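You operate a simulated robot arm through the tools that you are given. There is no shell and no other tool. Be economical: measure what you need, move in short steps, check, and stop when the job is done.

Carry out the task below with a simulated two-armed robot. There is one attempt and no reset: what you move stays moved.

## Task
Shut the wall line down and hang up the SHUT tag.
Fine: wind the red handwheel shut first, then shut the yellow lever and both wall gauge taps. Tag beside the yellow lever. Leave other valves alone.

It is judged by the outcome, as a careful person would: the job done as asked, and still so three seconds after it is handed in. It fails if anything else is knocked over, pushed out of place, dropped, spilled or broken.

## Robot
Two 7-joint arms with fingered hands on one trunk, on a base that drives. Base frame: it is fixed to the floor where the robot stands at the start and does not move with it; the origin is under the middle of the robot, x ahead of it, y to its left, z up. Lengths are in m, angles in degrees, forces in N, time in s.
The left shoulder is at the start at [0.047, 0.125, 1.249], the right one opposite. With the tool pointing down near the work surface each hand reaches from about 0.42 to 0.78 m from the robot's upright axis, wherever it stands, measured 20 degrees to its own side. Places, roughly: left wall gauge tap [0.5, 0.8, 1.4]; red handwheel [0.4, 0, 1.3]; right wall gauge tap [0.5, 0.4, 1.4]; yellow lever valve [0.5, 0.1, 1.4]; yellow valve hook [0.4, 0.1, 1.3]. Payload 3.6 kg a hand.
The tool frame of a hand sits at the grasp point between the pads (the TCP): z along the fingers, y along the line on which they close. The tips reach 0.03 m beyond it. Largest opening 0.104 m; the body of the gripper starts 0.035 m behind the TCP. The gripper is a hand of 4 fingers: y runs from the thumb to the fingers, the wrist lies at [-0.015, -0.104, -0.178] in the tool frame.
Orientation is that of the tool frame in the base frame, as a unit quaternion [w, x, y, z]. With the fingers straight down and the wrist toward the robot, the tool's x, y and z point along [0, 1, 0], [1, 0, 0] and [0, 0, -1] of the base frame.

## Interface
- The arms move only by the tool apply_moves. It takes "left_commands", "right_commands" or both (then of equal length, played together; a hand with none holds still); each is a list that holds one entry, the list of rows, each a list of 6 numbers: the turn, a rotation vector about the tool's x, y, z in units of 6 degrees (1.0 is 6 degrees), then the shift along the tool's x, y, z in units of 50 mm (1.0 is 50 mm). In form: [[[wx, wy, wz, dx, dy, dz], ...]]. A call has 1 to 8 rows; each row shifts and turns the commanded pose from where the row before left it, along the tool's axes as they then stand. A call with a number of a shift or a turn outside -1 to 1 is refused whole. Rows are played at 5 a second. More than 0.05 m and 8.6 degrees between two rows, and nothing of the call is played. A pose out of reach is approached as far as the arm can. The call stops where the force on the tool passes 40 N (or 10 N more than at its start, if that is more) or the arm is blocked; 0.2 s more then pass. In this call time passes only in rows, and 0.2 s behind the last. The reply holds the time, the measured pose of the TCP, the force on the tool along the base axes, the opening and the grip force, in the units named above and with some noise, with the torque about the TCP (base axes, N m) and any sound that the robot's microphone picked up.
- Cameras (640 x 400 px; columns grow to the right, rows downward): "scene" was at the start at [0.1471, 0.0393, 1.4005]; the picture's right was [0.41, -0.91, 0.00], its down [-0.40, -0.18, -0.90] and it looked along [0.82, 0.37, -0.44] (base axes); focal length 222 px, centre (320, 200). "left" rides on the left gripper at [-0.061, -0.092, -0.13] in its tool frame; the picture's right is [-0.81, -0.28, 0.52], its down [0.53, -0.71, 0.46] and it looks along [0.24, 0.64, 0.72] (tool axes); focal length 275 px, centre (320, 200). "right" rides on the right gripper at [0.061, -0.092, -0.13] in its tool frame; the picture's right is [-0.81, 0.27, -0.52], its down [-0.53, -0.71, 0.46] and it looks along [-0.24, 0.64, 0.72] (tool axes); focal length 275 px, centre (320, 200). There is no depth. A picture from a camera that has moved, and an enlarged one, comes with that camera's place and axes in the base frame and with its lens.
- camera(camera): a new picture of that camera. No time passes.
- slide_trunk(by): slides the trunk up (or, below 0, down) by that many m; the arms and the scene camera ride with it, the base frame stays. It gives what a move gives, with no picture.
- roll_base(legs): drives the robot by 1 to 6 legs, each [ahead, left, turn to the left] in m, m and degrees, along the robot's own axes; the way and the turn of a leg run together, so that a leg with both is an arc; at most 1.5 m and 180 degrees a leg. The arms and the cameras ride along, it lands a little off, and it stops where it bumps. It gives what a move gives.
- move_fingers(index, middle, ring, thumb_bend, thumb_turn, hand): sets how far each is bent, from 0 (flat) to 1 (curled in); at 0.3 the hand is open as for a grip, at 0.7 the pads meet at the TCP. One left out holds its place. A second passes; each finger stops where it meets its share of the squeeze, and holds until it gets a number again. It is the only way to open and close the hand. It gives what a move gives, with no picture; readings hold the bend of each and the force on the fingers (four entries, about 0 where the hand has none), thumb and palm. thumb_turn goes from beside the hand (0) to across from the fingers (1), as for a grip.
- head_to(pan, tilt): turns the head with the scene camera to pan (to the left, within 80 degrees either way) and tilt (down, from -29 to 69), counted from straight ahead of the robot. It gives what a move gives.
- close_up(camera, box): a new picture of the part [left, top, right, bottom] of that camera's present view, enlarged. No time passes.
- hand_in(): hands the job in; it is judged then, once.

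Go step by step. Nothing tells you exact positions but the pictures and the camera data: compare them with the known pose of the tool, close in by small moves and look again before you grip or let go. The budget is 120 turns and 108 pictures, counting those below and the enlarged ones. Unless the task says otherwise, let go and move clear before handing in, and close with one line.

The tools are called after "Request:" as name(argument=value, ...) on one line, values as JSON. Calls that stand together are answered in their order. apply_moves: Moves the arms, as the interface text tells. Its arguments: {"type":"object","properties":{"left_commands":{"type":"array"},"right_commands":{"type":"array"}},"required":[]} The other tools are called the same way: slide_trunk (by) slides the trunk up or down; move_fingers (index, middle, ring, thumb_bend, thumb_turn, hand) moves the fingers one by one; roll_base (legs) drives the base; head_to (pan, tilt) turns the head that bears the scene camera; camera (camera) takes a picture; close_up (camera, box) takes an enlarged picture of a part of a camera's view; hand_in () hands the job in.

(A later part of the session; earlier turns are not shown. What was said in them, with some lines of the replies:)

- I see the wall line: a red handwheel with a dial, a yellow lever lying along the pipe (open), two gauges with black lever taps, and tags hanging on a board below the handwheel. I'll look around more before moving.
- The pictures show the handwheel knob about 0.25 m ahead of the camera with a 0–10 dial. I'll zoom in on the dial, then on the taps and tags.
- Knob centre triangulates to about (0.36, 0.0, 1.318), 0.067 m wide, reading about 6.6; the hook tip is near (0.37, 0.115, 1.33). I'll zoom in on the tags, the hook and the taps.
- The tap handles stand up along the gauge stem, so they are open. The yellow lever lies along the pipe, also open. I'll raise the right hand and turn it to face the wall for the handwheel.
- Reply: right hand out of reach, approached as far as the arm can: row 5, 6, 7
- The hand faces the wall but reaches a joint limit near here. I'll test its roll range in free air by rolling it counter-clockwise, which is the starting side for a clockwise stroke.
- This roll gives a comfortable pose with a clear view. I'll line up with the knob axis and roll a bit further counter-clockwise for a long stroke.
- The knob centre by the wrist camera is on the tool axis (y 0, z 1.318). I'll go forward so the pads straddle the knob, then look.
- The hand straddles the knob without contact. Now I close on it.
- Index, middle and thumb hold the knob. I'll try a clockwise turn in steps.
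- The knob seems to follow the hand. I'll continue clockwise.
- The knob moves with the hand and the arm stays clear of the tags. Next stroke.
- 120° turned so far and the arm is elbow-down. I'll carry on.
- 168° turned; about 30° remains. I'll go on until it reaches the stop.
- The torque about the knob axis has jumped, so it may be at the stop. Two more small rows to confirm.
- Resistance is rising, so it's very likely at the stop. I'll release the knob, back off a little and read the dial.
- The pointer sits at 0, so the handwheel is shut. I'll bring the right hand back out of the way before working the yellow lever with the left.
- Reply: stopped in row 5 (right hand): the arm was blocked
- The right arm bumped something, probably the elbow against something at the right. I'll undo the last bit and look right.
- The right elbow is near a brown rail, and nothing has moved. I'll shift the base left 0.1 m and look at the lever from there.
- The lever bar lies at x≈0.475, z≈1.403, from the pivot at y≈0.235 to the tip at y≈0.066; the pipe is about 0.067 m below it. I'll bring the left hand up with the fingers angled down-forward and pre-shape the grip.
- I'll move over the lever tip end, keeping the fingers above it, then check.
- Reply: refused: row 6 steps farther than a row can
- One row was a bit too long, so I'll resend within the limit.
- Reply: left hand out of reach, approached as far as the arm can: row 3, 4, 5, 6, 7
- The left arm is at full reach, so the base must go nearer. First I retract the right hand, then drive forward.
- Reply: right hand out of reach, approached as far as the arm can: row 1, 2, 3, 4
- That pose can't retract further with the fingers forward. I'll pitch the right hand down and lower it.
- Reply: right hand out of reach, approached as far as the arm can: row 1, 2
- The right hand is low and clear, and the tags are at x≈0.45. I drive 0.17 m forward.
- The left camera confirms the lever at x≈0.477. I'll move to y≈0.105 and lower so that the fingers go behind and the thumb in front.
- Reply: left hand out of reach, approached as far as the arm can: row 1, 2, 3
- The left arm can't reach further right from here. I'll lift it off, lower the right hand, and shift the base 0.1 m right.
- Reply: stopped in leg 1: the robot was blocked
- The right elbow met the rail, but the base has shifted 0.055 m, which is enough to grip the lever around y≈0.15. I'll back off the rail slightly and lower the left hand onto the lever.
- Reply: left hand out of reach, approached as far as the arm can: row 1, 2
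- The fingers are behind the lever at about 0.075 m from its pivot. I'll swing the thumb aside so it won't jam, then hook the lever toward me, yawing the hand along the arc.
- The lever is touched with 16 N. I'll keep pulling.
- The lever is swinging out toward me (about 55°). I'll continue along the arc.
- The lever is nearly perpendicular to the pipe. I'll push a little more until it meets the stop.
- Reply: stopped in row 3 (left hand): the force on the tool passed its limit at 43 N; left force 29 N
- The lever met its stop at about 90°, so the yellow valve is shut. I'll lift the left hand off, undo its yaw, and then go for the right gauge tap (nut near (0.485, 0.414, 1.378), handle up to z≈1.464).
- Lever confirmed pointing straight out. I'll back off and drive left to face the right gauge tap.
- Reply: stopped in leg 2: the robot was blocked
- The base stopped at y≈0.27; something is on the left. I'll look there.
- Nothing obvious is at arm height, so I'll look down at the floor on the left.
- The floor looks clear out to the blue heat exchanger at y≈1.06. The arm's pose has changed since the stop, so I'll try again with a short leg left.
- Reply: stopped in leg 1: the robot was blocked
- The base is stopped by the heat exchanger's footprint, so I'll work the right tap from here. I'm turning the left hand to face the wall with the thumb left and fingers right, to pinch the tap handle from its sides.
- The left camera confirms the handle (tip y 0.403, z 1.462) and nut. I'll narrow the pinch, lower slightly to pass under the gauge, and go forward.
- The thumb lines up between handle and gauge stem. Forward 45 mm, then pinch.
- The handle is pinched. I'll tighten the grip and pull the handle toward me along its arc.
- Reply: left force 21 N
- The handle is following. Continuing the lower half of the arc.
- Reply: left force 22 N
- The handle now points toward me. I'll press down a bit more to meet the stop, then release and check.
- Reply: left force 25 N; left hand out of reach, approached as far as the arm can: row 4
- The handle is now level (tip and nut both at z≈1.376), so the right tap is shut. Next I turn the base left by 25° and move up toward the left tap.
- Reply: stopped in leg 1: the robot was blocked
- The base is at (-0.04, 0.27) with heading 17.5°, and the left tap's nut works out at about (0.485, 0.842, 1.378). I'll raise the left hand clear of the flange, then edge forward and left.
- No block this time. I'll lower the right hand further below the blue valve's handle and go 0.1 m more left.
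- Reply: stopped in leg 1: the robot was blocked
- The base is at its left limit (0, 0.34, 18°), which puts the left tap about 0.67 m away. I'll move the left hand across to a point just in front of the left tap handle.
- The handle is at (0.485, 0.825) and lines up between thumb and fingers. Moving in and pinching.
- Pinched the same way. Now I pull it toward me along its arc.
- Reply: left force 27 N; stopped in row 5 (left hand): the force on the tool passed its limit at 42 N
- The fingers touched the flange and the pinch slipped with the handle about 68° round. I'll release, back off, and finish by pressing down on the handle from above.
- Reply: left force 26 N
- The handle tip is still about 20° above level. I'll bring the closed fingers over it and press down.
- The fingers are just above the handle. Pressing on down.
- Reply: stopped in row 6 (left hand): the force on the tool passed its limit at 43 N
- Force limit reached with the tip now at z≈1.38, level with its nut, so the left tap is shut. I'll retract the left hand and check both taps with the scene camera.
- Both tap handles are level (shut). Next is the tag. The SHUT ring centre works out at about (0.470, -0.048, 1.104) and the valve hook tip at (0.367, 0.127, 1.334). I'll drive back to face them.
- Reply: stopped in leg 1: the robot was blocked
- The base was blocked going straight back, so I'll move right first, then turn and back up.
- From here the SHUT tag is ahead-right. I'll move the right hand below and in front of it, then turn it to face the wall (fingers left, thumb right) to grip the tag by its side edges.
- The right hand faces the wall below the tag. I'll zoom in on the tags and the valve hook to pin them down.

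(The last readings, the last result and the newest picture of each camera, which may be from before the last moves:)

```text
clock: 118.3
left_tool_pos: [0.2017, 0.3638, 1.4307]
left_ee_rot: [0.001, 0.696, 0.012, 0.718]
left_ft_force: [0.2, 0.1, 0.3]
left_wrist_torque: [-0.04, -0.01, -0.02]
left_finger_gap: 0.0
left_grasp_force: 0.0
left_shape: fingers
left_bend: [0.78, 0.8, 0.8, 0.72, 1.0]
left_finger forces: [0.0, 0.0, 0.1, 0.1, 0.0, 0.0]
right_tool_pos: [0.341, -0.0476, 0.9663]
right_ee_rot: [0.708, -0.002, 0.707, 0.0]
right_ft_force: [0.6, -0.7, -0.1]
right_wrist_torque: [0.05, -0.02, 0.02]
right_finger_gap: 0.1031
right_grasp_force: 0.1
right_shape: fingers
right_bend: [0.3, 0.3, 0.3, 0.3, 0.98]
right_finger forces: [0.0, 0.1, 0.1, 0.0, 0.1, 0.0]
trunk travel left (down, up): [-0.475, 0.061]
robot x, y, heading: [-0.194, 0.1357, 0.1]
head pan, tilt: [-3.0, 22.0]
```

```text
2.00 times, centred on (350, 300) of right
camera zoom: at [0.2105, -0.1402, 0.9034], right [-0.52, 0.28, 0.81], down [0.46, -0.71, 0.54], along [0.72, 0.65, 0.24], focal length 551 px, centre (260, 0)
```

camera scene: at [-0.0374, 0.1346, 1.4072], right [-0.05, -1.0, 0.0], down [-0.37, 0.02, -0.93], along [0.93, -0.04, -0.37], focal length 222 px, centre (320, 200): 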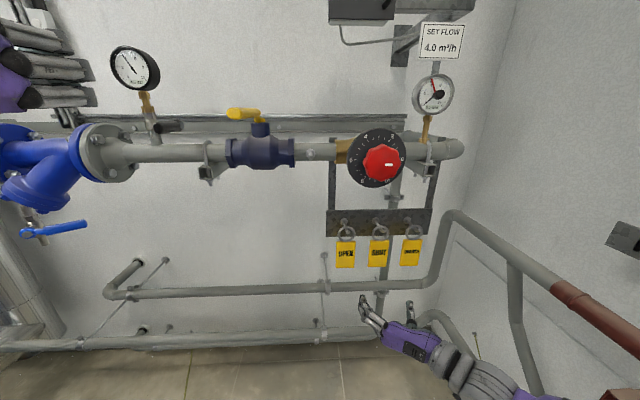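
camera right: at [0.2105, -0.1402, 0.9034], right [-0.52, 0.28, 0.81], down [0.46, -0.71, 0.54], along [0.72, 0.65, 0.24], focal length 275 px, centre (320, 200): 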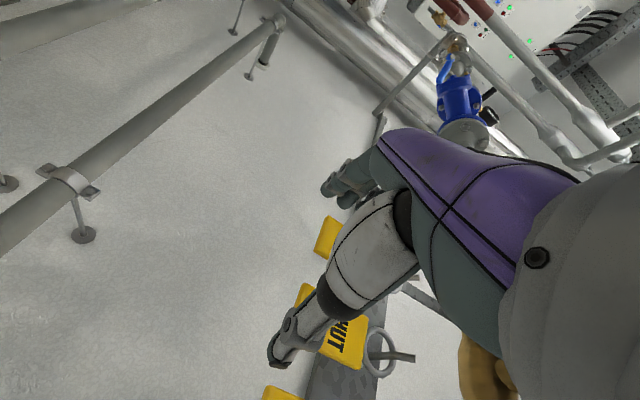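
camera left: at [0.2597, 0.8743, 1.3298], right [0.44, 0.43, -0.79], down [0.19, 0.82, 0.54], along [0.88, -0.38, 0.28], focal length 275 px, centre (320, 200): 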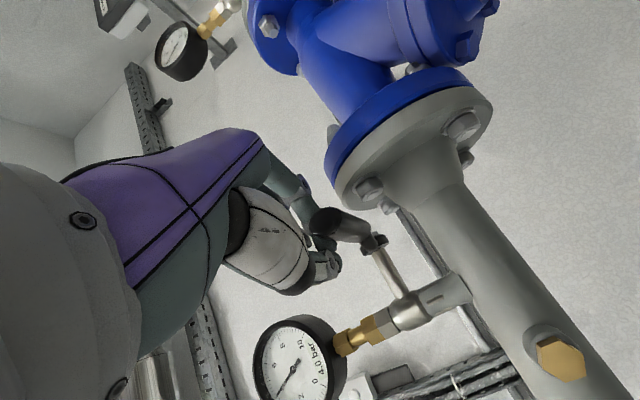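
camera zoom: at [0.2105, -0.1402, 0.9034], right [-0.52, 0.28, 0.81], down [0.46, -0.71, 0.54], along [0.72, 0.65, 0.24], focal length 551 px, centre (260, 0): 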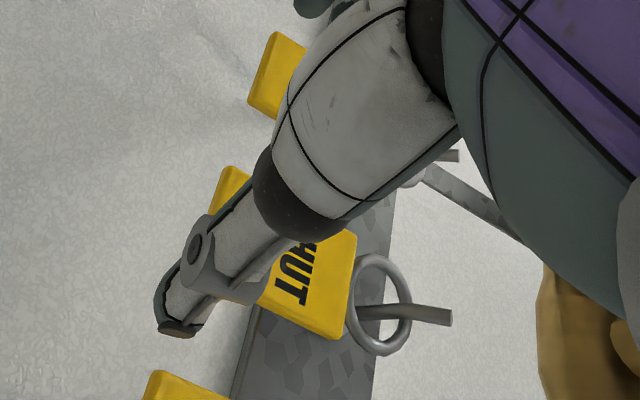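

Ring centre (0.464, -0.050, 1.109), peg tip (0.441, -0.048, 1.134), tag centre z≈1.045 and about 54 mm wide. I'll pre-shape the hand and approach.

Request:
move_fingers(hand="right", index=0.43, middle=0.43, ring=0.43, thumb_bend=0.43)

Request:
apply_moves(right_commands=[[[0, 0, 0, -0.79, -0.03, 0], [0, 0, 0, -0.79, -0.02, 0], [0, 0, 0, 0, 0, 0.7], [0, 0, 0, 0, 0, 0.6]]])

Request:
camera(camera="right")

Request:
close_up(camera="scene", box=[290, 180, 450, 300])

```text
clock: 119.3
left_tool_pos: [0.202, 0.3642, 1.4295]
left_ee_rot: [0.001, 0.696, 0.013, 0.718]
left_ft_force: [0.5, -0.7, 0.3]
left_wrist_torque: [0.02, -0.02, -0.01]
left_finger_gap: 0.0
left_grasp_force: 0.0
left_shape: fingers
left_bend: [0.78, 0.8, 0.8, 0.72, 1.0]
left_finger forces: [0.0, 0.1, 0.0, 0.0, 0.0, 0.1]
right_tool_pos: [0.3411, -0.0502, 0.9649]
right_ee_rot: [0.707, -0.001, 0.708, 0.0]
right_ft_force: [-0.1, 0.1, 0.1]
right_wrist_torque: [-0.01, -0.03, -0.01]
right_finger_gap: 0.0705
right_grasp_force: 0.1
right_shape: fingers
right_bend: [0.43, 0.43, 0.43, 0.43, 0.98]
right_finger forces: [0.0, 0.0, 0.0, 0.1, 0.1, 0.0]
trunk travel left (down, up): [-0.475, 0.061]
robot x, y, heading: [-0.1954, 0.1356, 0.2]
head pan, tilt: [-3.0, 22.0]
```

```text
clock: 120.3
left_tool_pos: [0.2032, 0.3648, 1.4286]
left_ee_rot: [0.002, 0.696, 0.012, 0.718]
left_ft_force: [0.3, -0.7, -0.1]
left_wrist_torque: [0.01, -0.01, -0.02]
left_finger_gap: 0.0
left_grasp_force: 0.1
left_shape: fingers
left_bend: [0.78, 0.8, 0.8, 0.72, 1.0]
left_finger forces: [0.1, 0.0, 0.0, 0.0, 0.0, 0.1]
right_tool_pos: [0.4067, -0.0517, 1.044]
right_ee_rot: [0.707, 0.0, 0.708, 0.0]
right_ft_force: [-0.2, -0.7, -0.5]
right_wrist_torque: [-0.01, 0.01, 0.01]
right_finger_gap: 0.0711
right_grasp_force: 0.2
right_shape: fingers
right_bend: [0.43, 0.43, 0.43, 0.43, 0.98]
right_finger forces: [0.0, 0.1, 0.0, 0.1, 0.0, 0.1]
trunk travel left (down, up): [-0.475, 0.061]
robot x, y, heading: [-0.1926, 0.1375, -0.0]
head pan, tilt: [-3.0, 22.0]
```

```text
16 pictures are left
camera right: at [0.2753, -0.143, 0.9821], right [-0.52, 0.28, 0.81], down [0.46, -0.71, 0.53], along [0.72, 0.65, 0.24], focal length 275 px, centre (320, 200)
```

right: 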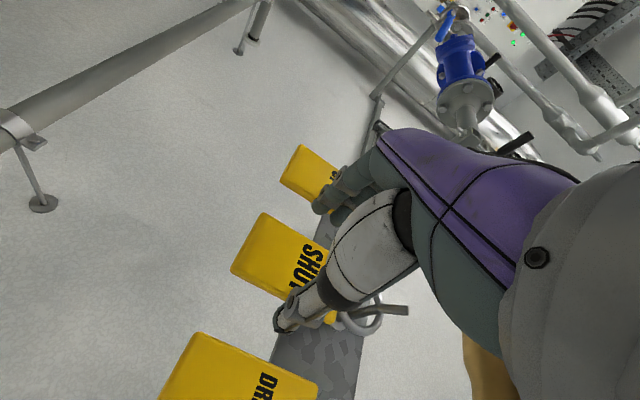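

```text
3.33 times, centred on (370, 240) of scene
camera zoom: at [-0.037, 0.1347, 1.4072], right [-0.05, -1.0, 0.0], down [-0.37, 0.02, -0.93], along [0.93, -0.04, -0.37], focal length 740 px, centre (153, 67)
```

zoom: 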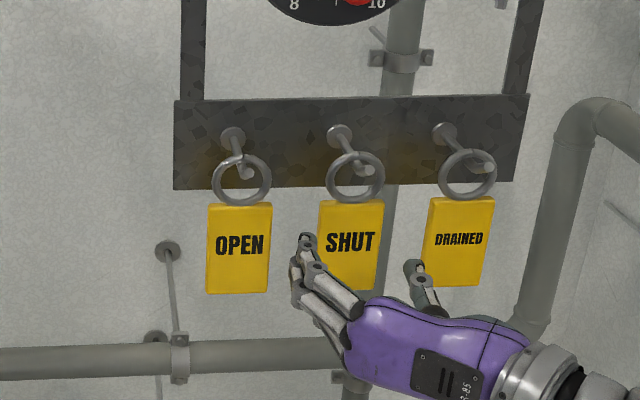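

The thumb and fingers fit either side of SHUT. Going in and closing on its edges.

Request:
apply_moves(right_commands=[[[0, 0, 0, 0, 0.04, 0.3], [0, 0, 0, 0, 0, 0.3], [0, 0, 0, 0, 0, 0.3]]])

Request:
close_up(camera="scene", box=[290, 180, 450, 300])

```text
clock: 121.1
left_tool_pos: [0.2027, 0.3644, 1.4275]
left_ee_rot: [0.002, 0.696, 0.012, 0.718]
left_ft_force: [-0.1, -0.3, -0.7]
left_wrist_torque: [0.04, -0.03, 0.0]
left_finger_gap: 0.0
left_grasp_force: 0.1
left_shape: fingers
left_bend: [0.78, 0.8, 0.8, 0.72, 1.0]
left_finger forces: [0.0, 0.1, 0.0, 0.0, 0.1, 0.0]
right_tool_pos: [0.4529, -0.0478, 1.0436]
right_ee_rot: [0.706, -0.001, 0.708, 0.001]
right_ft_force: [-1.1, 0.9, 0.7]
right_wrist_torque: [0.03, 0.0, 0.0]
right_finger_gap: 0.0706
right_grasp_force: 0.0
right_shape: fingers
right_bend: [0.43, 0.43, 0.43, 0.43, 0.98]
right_finger forces: [0.0, 0.0, 0.0, 0.0, 0.0, 0.0]
trunk travel left (down, up): [-0.475, 0.061]
robot x, y, heading: [-0.1914, 0.1391, 0.3]
head pan, tilt: [-3.0, 22.0]
```

```text
3.33 times, centred on (370, 240) of scene
camera zoom: at [-0.0369, 0.1348, 1.4072], right [-0.05, -1.0, 0.0], down [-0.37, 0.02, -0.93], along [0.93, -0.04, -0.37], focal length 740 px, centre (153, 67)
```

zoom: 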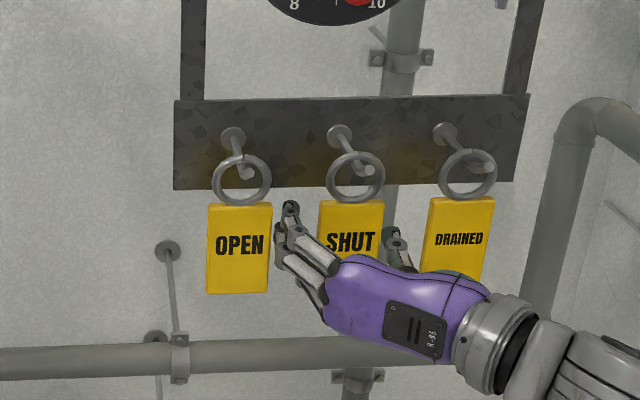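

Nicely straddled. I'll close with a firm but moderate squeeze.

Request:
move_fingers(hand="right", index=0.58, middle=0.58, ring=0.58, thumb_bend=0.58)

Request:
close_up(camera="scene", box=[290, 180, 450, 300])

```text
clock: 122.1
left_tool_pos: [0.2038, 0.3649, 1.4282]
left_ee_rot: [0.001, 0.696, 0.012, 0.718]
left_ft_force: [1.3, 0.6, 0.0]
left_wrist_torque: [-0.01, -0.04, 0.0]
left_finger_gap: 0.0
left_grasp_force: 0.0
left_shape: fingers
left_bend: [0.78, 0.8, 0.8, 0.72, 1.0]
left_finger forces: [0.0, 0.1, 0.0, 0.0, 0.1, 0.1]
right_tool_pos: [0.4526, -0.049, 1.0434]
right_ee_rot: [0.708, 0.001, 0.706, 0.001]
right_ft_force: [0.3, 0.1, 0.6]
right_wrist_torque: [-0.04, 0.01, 0.01]
right_finger_gap: 0.0458
right_grasp_force: 5.2
right_shape: fingers
right_bend: [0.52, 0.57, 0.56, 0.53, 0.97]
right_finger forces: [4.5, 0.0, 0.8, 0.0, 5.0, 0.1]
trunk travel left (down, up): [-0.475, 0.061]
robot x, y, heading: [-0.1924, 0.1396, 0.1]
head pan, tilt: [-3.0, 22.0]
```

```text
3.33 times, centred on (370, 240) of scene
camera zoom: at [-0.0374, 0.1347, 1.4072], right [-0.05, -1.0, 0.0], down [-0.37, 0.02, -0.93], along [0.93, -0.04, -0.37], focal length 740 px, centre (153, 67)
```

zoom: 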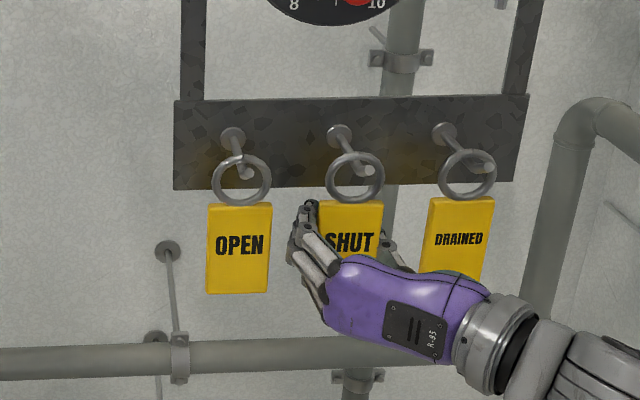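

Held lightly; I'll squeeze a bit more and lift the ring slightly off the peg.

Request:
move_fingers(hand="right", index=0.66, middle=0.68, ring=0.68, thumb_bend=0.66)

Request:
apply_moves(right_commands=[[[0, 0, 0, -0.12, 0, 0], [0, 0, 0, -0.12, 0, 0]]])

Request:
close_up(camera="scene", box=[290, 180, 450, 300])

```text
clock: 123.1
left_tool_pos: [0.2026, 0.3648, 1.4293]
left_ee_rot: [0.001, 0.696, 0.012, 0.718]
left_ft_force: [1.3, 0.0, -0.3]
left_wrist_torque: [-0.03, -0.01, 0.01]
left_finger_gap: 0.0
left_grasp_force: 0.0
left_shape: fingers
left_bend: [0.78, 0.8, 0.8, 0.72, 1.0]
left_finger forces: [0.1, 0.0, 0.0, 0.0, 0.1, 0.0]
right_tool_pos: [0.4514, -0.0482, 1.0446]
right_ee_rot: [0.708, -0.001, 0.707, 0.001]
right_ft_force: [1.8, 2.5, 4.5]
right_wrist_torque: [-0.21, 0.02, 0.01]
right_finger_gap: 0.0425
right_grasp_force: 18.5
right_shape: fingers
right_bend: [0.56, 0.64, 0.61, 0.55, 0.97]
right_finger forces: [9.5, 3.8, 6.5, 0.0, 17.7, 0.1]
trunk travel left (down, up): [-0.475, 0.061]
robot x, y, heading: [-0.1914, 0.1388, 0.3]
head pan, tilt: [-3.0, 22.0]
```

```text
clock: 123.7
left_tool_pos: [0.2031, 0.3648, 1.4287]
left_ee_rot: [0.002, 0.696, 0.011, 0.718]
left_ft_force: [0.7, 0.8, -0.1]
left_wrist_torque: [0.0, 0.02, 0.0]
left_finger_gap: 0.0
left_grasp_force: 0.0
left_shape: fingers
left_bend: [0.78, 0.8, 0.8, 0.72, 1.0]
left_finger forces: [0.1, 0.1, 0.0, 0.0, 0.1, 0.0]
right_tool_pos: [0.4523, -0.0499, 1.0551]
right_ee_rot: [0.706, -0.002, 0.708, 0.0]
right_ft_force: [0.0, -0.1, -0.2]
right_wrist_torque: [0.02, 0.04, -0.02]
right_finger_gap: 0.0425
right_grasp_force: 17.2
right_shape: fingers
right_bend: [0.56, 0.65, 0.63, 0.55, 0.95]
right_finger forces: [9.9, 3.0, 4.4, 0.0, 17.8, 0.0]
trunk travel left (down, up): [-0.475, 0.061]
robot x, y, heading: [-0.1923, 0.1383, 0.0]
head pan, tilt: [-3.0, 22.0]
```

```text
3.33 times, centred on (370, 240) of scene
camera zoom: at [-0.0374, 0.1347, 1.4072], right [-0.05, -1.0, 0.0], down [-0.37, 0.02, -0.93], along [0.93, -0.04, -0.37], focal length 740 px, centre (153, 67)
```

zoom: 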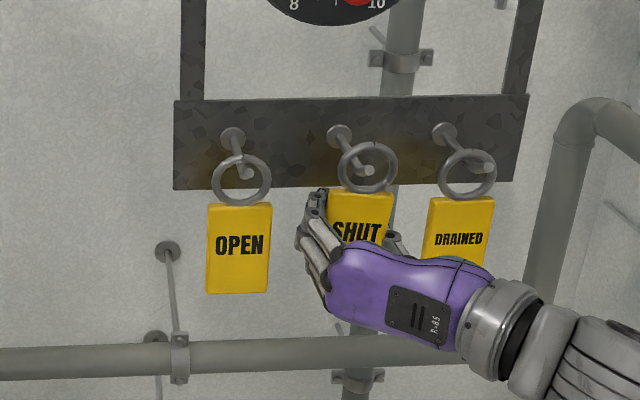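

The ring is free of the peg and slightly right of it. I'll centre it on the peg, then draw the tag straight out toward me.

Request:
apply_moves(right_commands=[[[0, 0, 0, -0.17, 0.12, 0], [0, 0, 0, 0, 0, -0.3], [0, 0, 0, 0, 0, -0.3], [0, 0, 0, 0, 0, -0.3], [0, 0, 0, 0, 0, -0.4], [0, 0, 0, 0, 0, -0.4]]])

Request:
camera(camera="scene")

```text
clock: 125.1
left_tool_pos: [0.2024, 0.3658, 1.4287]
left_ee_rot: [0.0, 0.696, 0.012, 0.718]
left_ft_force: [-0.9, 0.1, -0.4]
left_wrist_torque: [0.0, -0.01, -0.01]
left_finger_gap: 0.0
left_grasp_force: 0.0
left_shape: fingers
left_bend: [0.78, 0.8, 0.8, 0.72, 1.0]
left_finger forces: [0.0, 0.0, 0.0, 0.0, 0.0, 0.0]
right_tool_pos: [0.3662, -0.0453, 1.0633]
right_ee_rot: [0.707, 0.0, 0.707, -0.001]
right_ft_force: [0.4, 0.8, 0.3]
right_wrist_torque: [0.01, 0.02, 0.0]
right_finger_gap: 0.0422
right_grasp_force: 17.5
right_shape: fingers
right_bend: [0.56, 0.65, 0.63, 0.55, 0.95]
right_finger forces: [9.9, 2.9, 4.3, 0.1, 17.7, 0.0]
trunk travel left (down, up): [-0.475, 0.061]
robot x, y, heading: [-0.1967, 0.1358, 0.2]
head pan, tilt: [-3.0, 22.0]
```

```text
11 pictures are left
camera scene: at [-0.0378, 0.1345, 1.4073], right [-0.05, -1.0, 0.0], down [-0.37, 0.02, -0.93], along [0.93, -0.04, -0.37], focal length 222 px, centre (320, 200)
```

scene: 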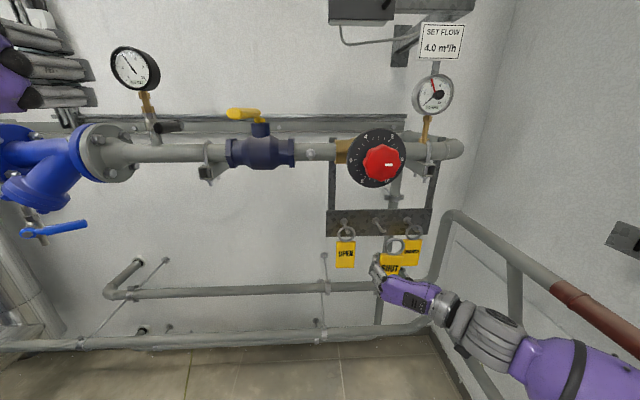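

The SHUT tag is off its peg and held. I'll back away and carry it up and left to just in front of the valve hook.

Request:
apply_moves(right_commands=[[[0, 0, 0, 0, 0, -0.66], [0, 0, 0, 0, 0, -0.66], [0, 0, 0, -0.7, 0.6, 0], [0, 0, 0, -0.7, 0.6, 0], [0, 0, 0, -0.7, 0.6, 0], [0, 0, 0, -0.7, 0.6, 0], [0, 0, 0, -0.7, 0.6, 0], [0, 0, 0, -0.7, 0.6, 0]]])

Request:
close_up(camera="scene", box=[240, 110, 400, 230])

```text
clock: 126.9
left_tool_pos: [0.2027, 0.3646, 1.4283]
left_ee_rot: [0.001, 0.697, 0.013, 0.717]
left_ft_force: [0.0, -0.4, -0.1]
left_wrist_torque: [0.02, -0.02, 0.02]
left_finger_gap: 0.0002
left_grasp_force: 0.0
left_shape: fingers
left_bend: [0.78, 0.8, 0.8, 0.72, 1.0]
left_finger forces: [0.1, 0.0, 0.0, 0.1, 0.0, 0.1]
right_tool_pos: [0.3026, 0.1358, 1.2751]
right_ee_rot: [0.708, -0.001, 0.707, -0.001]
right_ft_force: [0.5, -0.1, -0.3]
right_wrist_torque: [0.02, 0.02, -0.03]
right_finger_gap: 0.0428
right_grasp_force: 17.1
right_shape: fingers
right_bend: [0.56, 0.65, 0.63, 0.55, 0.95]
right_finger forces: [9.9, 2.9, 3.9, 0.0, 17.5, 0.1]
trunk travel left (down, up): [-0.475, 0.061]
robot x, y, heading: [-0.191, 0.1374, -0.0]
head pan, tilt: [-3.0, 22.0]
```

```text
3.33 times, centred on (320, 170) of scene
camera zoom: at [-0.0371, 0.1358, 1.4072], right [-0.05, -1.0, 0.0], down [-0.37, 0.02, -0.93], along [0.93, -0.05, -0.37], focal length 740 px, centre (320, 300)
```

zoom: 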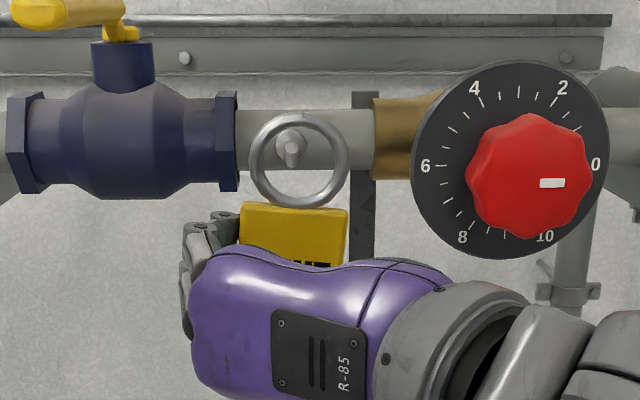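

The ring is in front of the hook with the hook tip inside it. I'll nudge 3 mm left and 5 mm down, then slide the ring over the hook.

Request:
apply_moves(right_commands=[[[0, 0, 0, 0.1, 0.06, 0], [0, 0, 0, 0, 0, 0.36], [0, 0, 0, 0, 0, 0.36], [0, 0, 0, 0, 0, 0.36], [0, 0, 0, 0, 0, 0.36]]])

Request:
close_up(camera="scene", box=[260, 120, 360, 200])

```text
clock: 128.1
left_tool_pos: [0.2029, 0.3631, 1.4295]
left_ee_rot: [0.002, 0.697, 0.012, 0.717]
left_ft_force: [-0.1, 0.4, 0.1]
left_wrist_torque: [-0.01, 0.02, -0.02]
left_finger_gap: 0.0
left_grasp_force: 0.1
left_shape: fingers
left_bend: [0.78, 0.8, 0.8, 0.72, 1.0]
left_finger forces: [0.0, 0.0, 0.0, 0.0, 0.1, 0.0]
right_tool_pos: [0.3737, 0.1393, 1.2689]
right_ee_rot: [0.707, 0.0, 0.707, -0.001]
right_ft_force: [0.1, -0.7, -2.0]
right_wrist_torque: [0.0, 0.01, 0.01]
right_finger_gap: 0.0423
right_grasp_force: 16.7
right_shape: fingers
right_bend: [0.56, 0.65, 0.63, 0.55, 0.95]
right_finger forces: [9.9, 2.9, 4.0, 0.0, 17.4, 0.0]
trunk travel left (down, up): [-0.475, 0.061]
robot x, y, heading: [-0.1942, 0.1383, 0.0]
head pan, tilt: [-3.0, 22.0]
```

```text
5.00 times, centred on (310, 160) of scene
camera zoom: at [-0.037, 0.1346, 1.4072], right [-0.05, -1.0, 0.0], down [-0.37, 0.02, -0.93], along [0.93, -0.04, -0.37], focal length 1110 px, centre (370, 400)
```

zoom: 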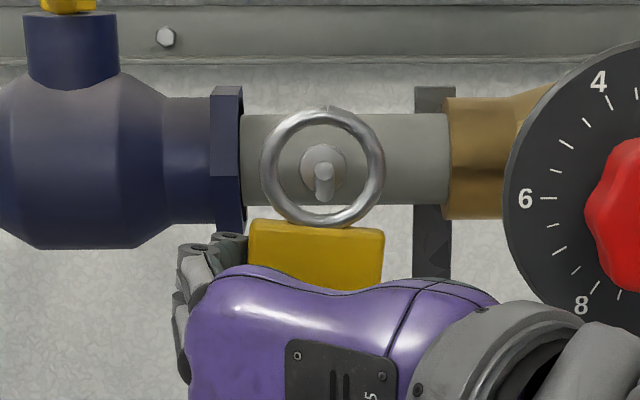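

The hook has an upturned tip and the ring is past it. A little further in, then lower to rest the ring on the hook.

Request:
apply_moves(right_commands=[[[0, 0, 0, 0, 0, 0.2], [0, 0, 0, 0, 0, 0.2], [0, 0, 0, 0.12, 0, 0], [0, 0, 0, 0.12, 0, 0], [0, 0, 0, 0.12, 0, 0], [0, 0, 0, 0.1, 0, 0]]])

Request:
close_up(camera="scene", box=[260, 120, 360, 200])

```text
clock: 129.5
left_tool_pos: [0.2023, 0.3641, 1.4295]
left_ee_rot: [0.001, 0.696, 0.011, 0.718]
left_ft_force: [-0.2, -0.5, -0.4]
left_wrist_torque: [0.03, 0.0, 0.01]
left_finger_gap: 0.0
left_grasp_force: 0.1
left_shape: fingers
left_bend: [0.78, 0.8, 0.8, 0.72, 1.0]
left_finger forces: [0.0, 0.0, 0.0, 0.0, 0.1, 0.1]
right_tool_pos: [0.3936, 0.14, 1.2479]
right_ee_rot: [0.708, 0.0, 0.706, 0.0]
right_ft_force: [0.7, -0.3, 5.9]
right_wrist_torque: [-0.01, 0.09, 0.03]
right_finger_gap: 0.0424
right_grasp_force: 18.7
right_shape: fingers
right_bend: [0.56, 0.65, 0.63, 0.55, 0.96]
right_finger forces: [9.8, 3.5, 6.3, 0.1, 18.4, 0.0]
trunk travel left (down, up): [-0.475, 0.061]
robot x, y, heading: [-0.1922, 0.1333, 0.4]
head pan, tilt: [-3.0, 22.0]
```

```text
5.00 times, centred on (310, 160) of scene
camera zoom: at [-0.0377, 0.1345, 1.4074], right [-0.05, -1.0, 0.0], down [-0.37, 0.02, -0.93], along [0.93, -0.04, -0.37], focal length 1110 px, centre (370, 400)
```

zoom: 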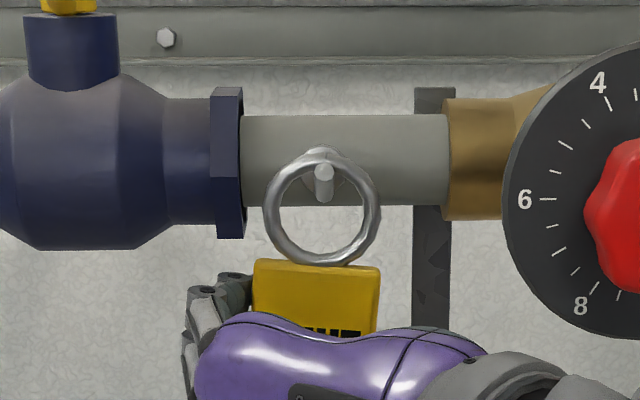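

The ring rests on the hook (upward force 6 N, tip in front of the ring). Releasing gently and backing straight out.

Request:
apply_moves(right_commands=[[[0, 0, 0, -0.03, 0, 0]]])

Request:
move_fingers(hand="right", index=0.42, middle=0.42, ring=0.42, thumb_bend=0.42)

Request:
close_up(camera="scene", box=[260, 120, 360, 200])

```text
clock: 129.9
left_tool_pos: [0.2036, 0.3643, 1.4286]
left_ee_rot: [0.001, 0.695, 0.012, 0.719]
left_ft_force: [0.4, 0.1, -0.8]
left_wrist_torque: [0.02, 0.02, -0.02]
left_finger_gap: 0.0
left_grasp_force: 0.0
left_shape: fingers
left_bend: [0.78, 0.8, 0.8, 0.72, 1.0]
left_finger forces: [0.1, 0.0, 0.0, 0.0, 0.0, 0.0]
right_tool_pos: [0.3936, 0.1394, 1.2467]
right_ee_rot: [0.707, 0.0, 0.707, 0.0]
right_ft_force: [0.9, 0.0, 4.8]
right_wrist_torque: [-0.06, 0.08, 0.01]
right_finger_gap: 0.0426
right_grasp_force: 19.2
right_shape: fingers
right_bend: [0.56, 0.65, 0.63, 0.55, 0.96]
right_finger forces: [9.8, 3.4, 6.4, 0.0, 18.4, 0.1]
trunk travel left (down, up): [-0.475, 0.061]
robot x, y, heading: [-0.1981, 0.1362, 0.4]
head pan, tilt: [-3.0, 22.0]
```

```text
clock: 130.9
left_tool_pos: [0.2024, 0.3638, 1.4288]
left_ee_rot: [0.001, 0.697, 0.013, 0.717]
left_ft_force: [0.3, 0.2, -0.4]
left_wrist_torque: [0.0, 0.02, -0.01]
left_finger_gap: 0.0
left_grasp_force: 0.0
left_shape: fingers
left_bend: [0.78, 0.8, 0.8, 0.72, 1.0]
left_finger forces: [0.0, 0.1, 0.1, 0.0, 0.0, 0.0]
right_tool_pos: [0.3935, 0.1398, 1.2479]
right_ee_rot: [0.707, 0.0, 0.707, 0.0]
right_ft_force: [1.1, 0.1, 0.4]
right_wrist_torque: [0.02, 0.02, 0.01]
right_finger_gap: 0.0724
right_grasp_force: 0.1
right_shape: fingers
right_bend: [0.42, 0.42, 0.42, 0.42, 0.97]
right_finger forces: [0.0, 0.1, 0.0, 0.1, 0.1, 0.0]
trunk travel left (down, up): [-0.475, 0.061]
robot x, y, heading: [-0.1915, 0.1399, 0.1]
head pan, tilt: [-3.0, 22.0]
```

```text
5.00 times, centred on (310, 160) of scene
camera zoom: at [-0.0374, 0.1346, 1.4072], right [-0.05, -1.0, 0.0], down [-0.37, 0.02, -0.93], along [0.93, -0.04, -0.37], focal length 1110 px, centre (370, 400)
```

zoom: 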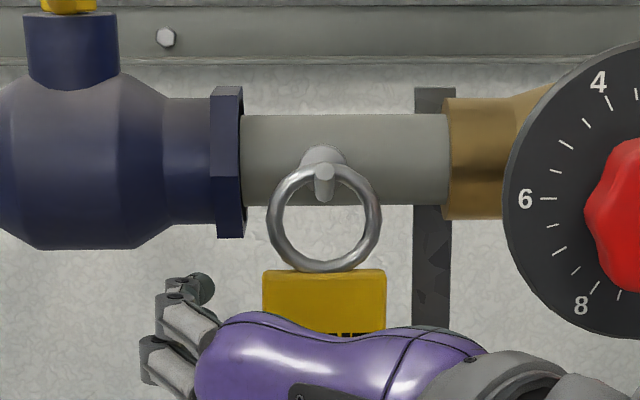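

The tag hangs freely. I'll centre the hand around it so neither side drags, then withdraw.

Request:
apply_moves(right_commands=[[[0, 0, 0, 0, -0.15, 0], [0, 0, 0, 0, 0, -0.3], [0, 0, 0, 0, 0, -0.4], [0, 0, 0, 0, 0, -0.5], [0, 0, 0, 0, 0, -0.5], [0, 0, 0, 0.6, -0.5, 0], [0, 0, 0, 0.6, -0.5, 0], [0, 0, 0, 0.6, -0.5, 0]]])

Request:
camera(camera="scene")

```text
clock: 132.7
left_tool_pos: [0.2033, 0.362, 1.4303]
left_ee_rot: [0.0, 0.695, 0.012, 0.719]
left_ft_force: [-0.3, 0.3, -0.5]
left_wrist_torque: [0.04, -0.01, 0.0]
left_finger_gap: 0.0
left_grasp_force: 0.0
left_shape: fingers
left_bend: [0.78, 0.8, 0.8, 0.72, 1.0]
left_finger forces: [0.0, 0.0, 0.1, 0.1, 0.1, 0.0]
right_tool_pos: [0.3088, 0.0576, 1.1587]
right_ee_rot: [0.708, 0.0, 0.707, 0.0]
right_ft_force: [-0.5, -0.8, 0.0]
right_wrist_torque: [0.0, 0.02, 0.01]
right_finger_gap: 0.0727
right_grasp_force: 0.0
right_shape: fingers
right_bend: [0.42, 0.42, 0.42, 0.42, 0.97]
right_finger forces: [0.0, 0.0, 0.1, 0.1, 0.1, 0.0]
trunk travel left (down, up): [-0.475, 0.061]
robot x, y, heading: [-0.1906, 0.1328, 0.2]
head pan, tilt: [-3.0, 22.0]
```

```text
6 pictures are left
camera scene: at [-0.0377, 0.1339, 1.4073], right [-0.05, -1.0, 0.0], down [-0.37, 0.02, -0.93], along [0.93, -0.04, -0.37], focal length 222 px, centre (320, 200)
```

scene: 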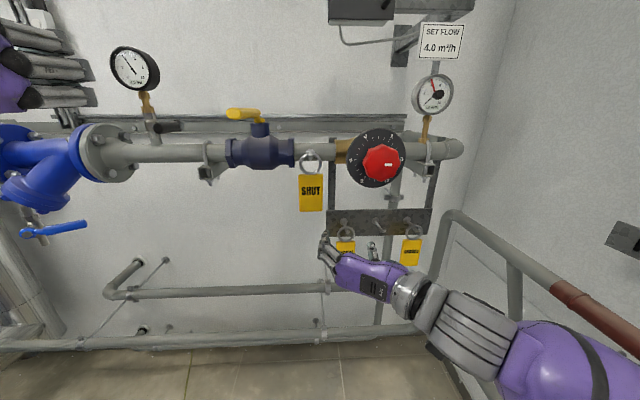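

The SHUT tag hangs beside the yellow lever, and the other tags are in place. One last check of the taps, handwheel and lever.

Request:
close_up(camera="scene", box=[110, 60, 430, 260])

Request:
head_to(pan=40, tilt=10)

Request:
camera(camera="scene")

Request:
camera(camera="left")

```text
2.00 times, centred on (270, 160) of scene
camera zoom: at [-0.0377, 0.1339, 1.4073], right [-0.05, -1.0, 0.0], down [-0.37, 0.02, -0.93], along [0.93, -0.04, -0.37], focal length 444 px, centre (420, 280)
```

zoom: 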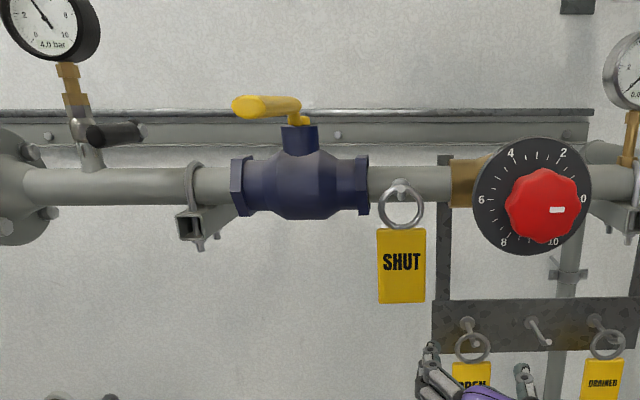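

```text
clock: 133.8
left_tool_pos: [0.2019, 0.3654, 1.4297]
left_ee_rot: [0.002, 0.697, 0.012, 0.717]
left_ft_force: [0.1, 0.0, 0.1]
left_wrist_torque: [0.0, -0.01, -0.01]
left_finger_gap: 0.0
left_grasp_force: 0.1
left_shape: fingers
left_bend: [0.78, 0.8, 0.8, 0.72, 1.0]
left_finger forces: [0.0, 0.0, 0.0, 0.1, 0.0, 0.0]
right_tool_pos: [0.3096, 0.0576, 1.159]
right_ee_rot: [0.707, 0.0, 0.707, 0.0]
right_ft_force: [-0.1, -0.3, 0.8]
right_wrist_torque: [-0.03, 0.01, 0.0]
right_finger_gap: 0.0725
right_grasp_force: 0.1
right_shape: fingers
right_bend: [0.42, 0.42, 0.42, 0.42, 0.97]
right_finger forces: [0.0, 0.1, 0.0, 0.0, 0.1, 0.1]
trunk travel left (down, up): [-0.475, 0.061]
robot x, y, heading: [-0.1921, 0.138, 0.2]
head pan, tilt: [40.0, 10.0]
```

```text
4 pictures are left
camera scene: at [-0.059, 0.1991, 1.4267], right [0.65, -0.76, 0.0], down [-0.13, -0.11, -0.98], along [0.75, 0.64, -0.17], focal length 222 px, centre (320, 200)
```

scene: 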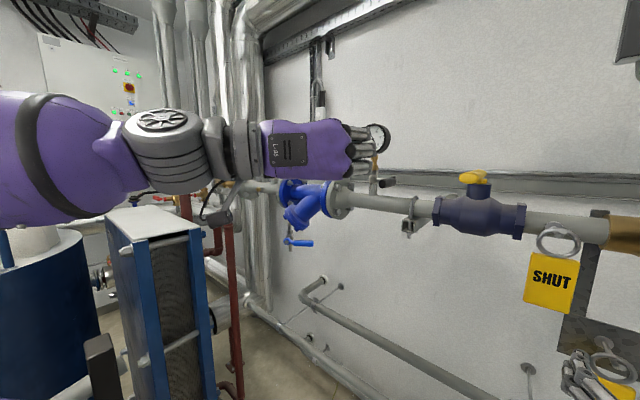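

```text
3 pictures are left
camera left: at [0.0722, 0.4523, 1.3616], right [0.54, 0.27, -0.8], down [0.43, 0.73, 0.53], along [0.73, -0.63, 0.28], focal length 275 px, centre (320, 200)
```

left: 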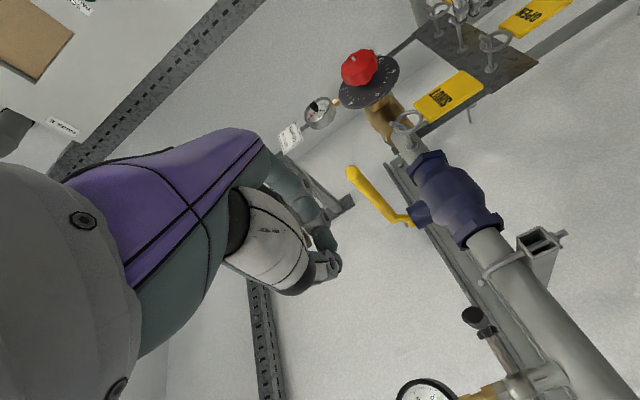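

Everything checks out: handwheel at 0, yellow lever and both wall gauge taps a quarter turn to shut, the SHUT tag on its hook, and both hands clear. Handing in.

Request:
hand_in()

```text
The job is handed in.
```

The wall line is shut: the red handwheel was wound to 0 first, then the yellow lever and both wall gauge taps were closed. The SHUT tag now hangs on the hook beside the lever, and I turned no other valves.
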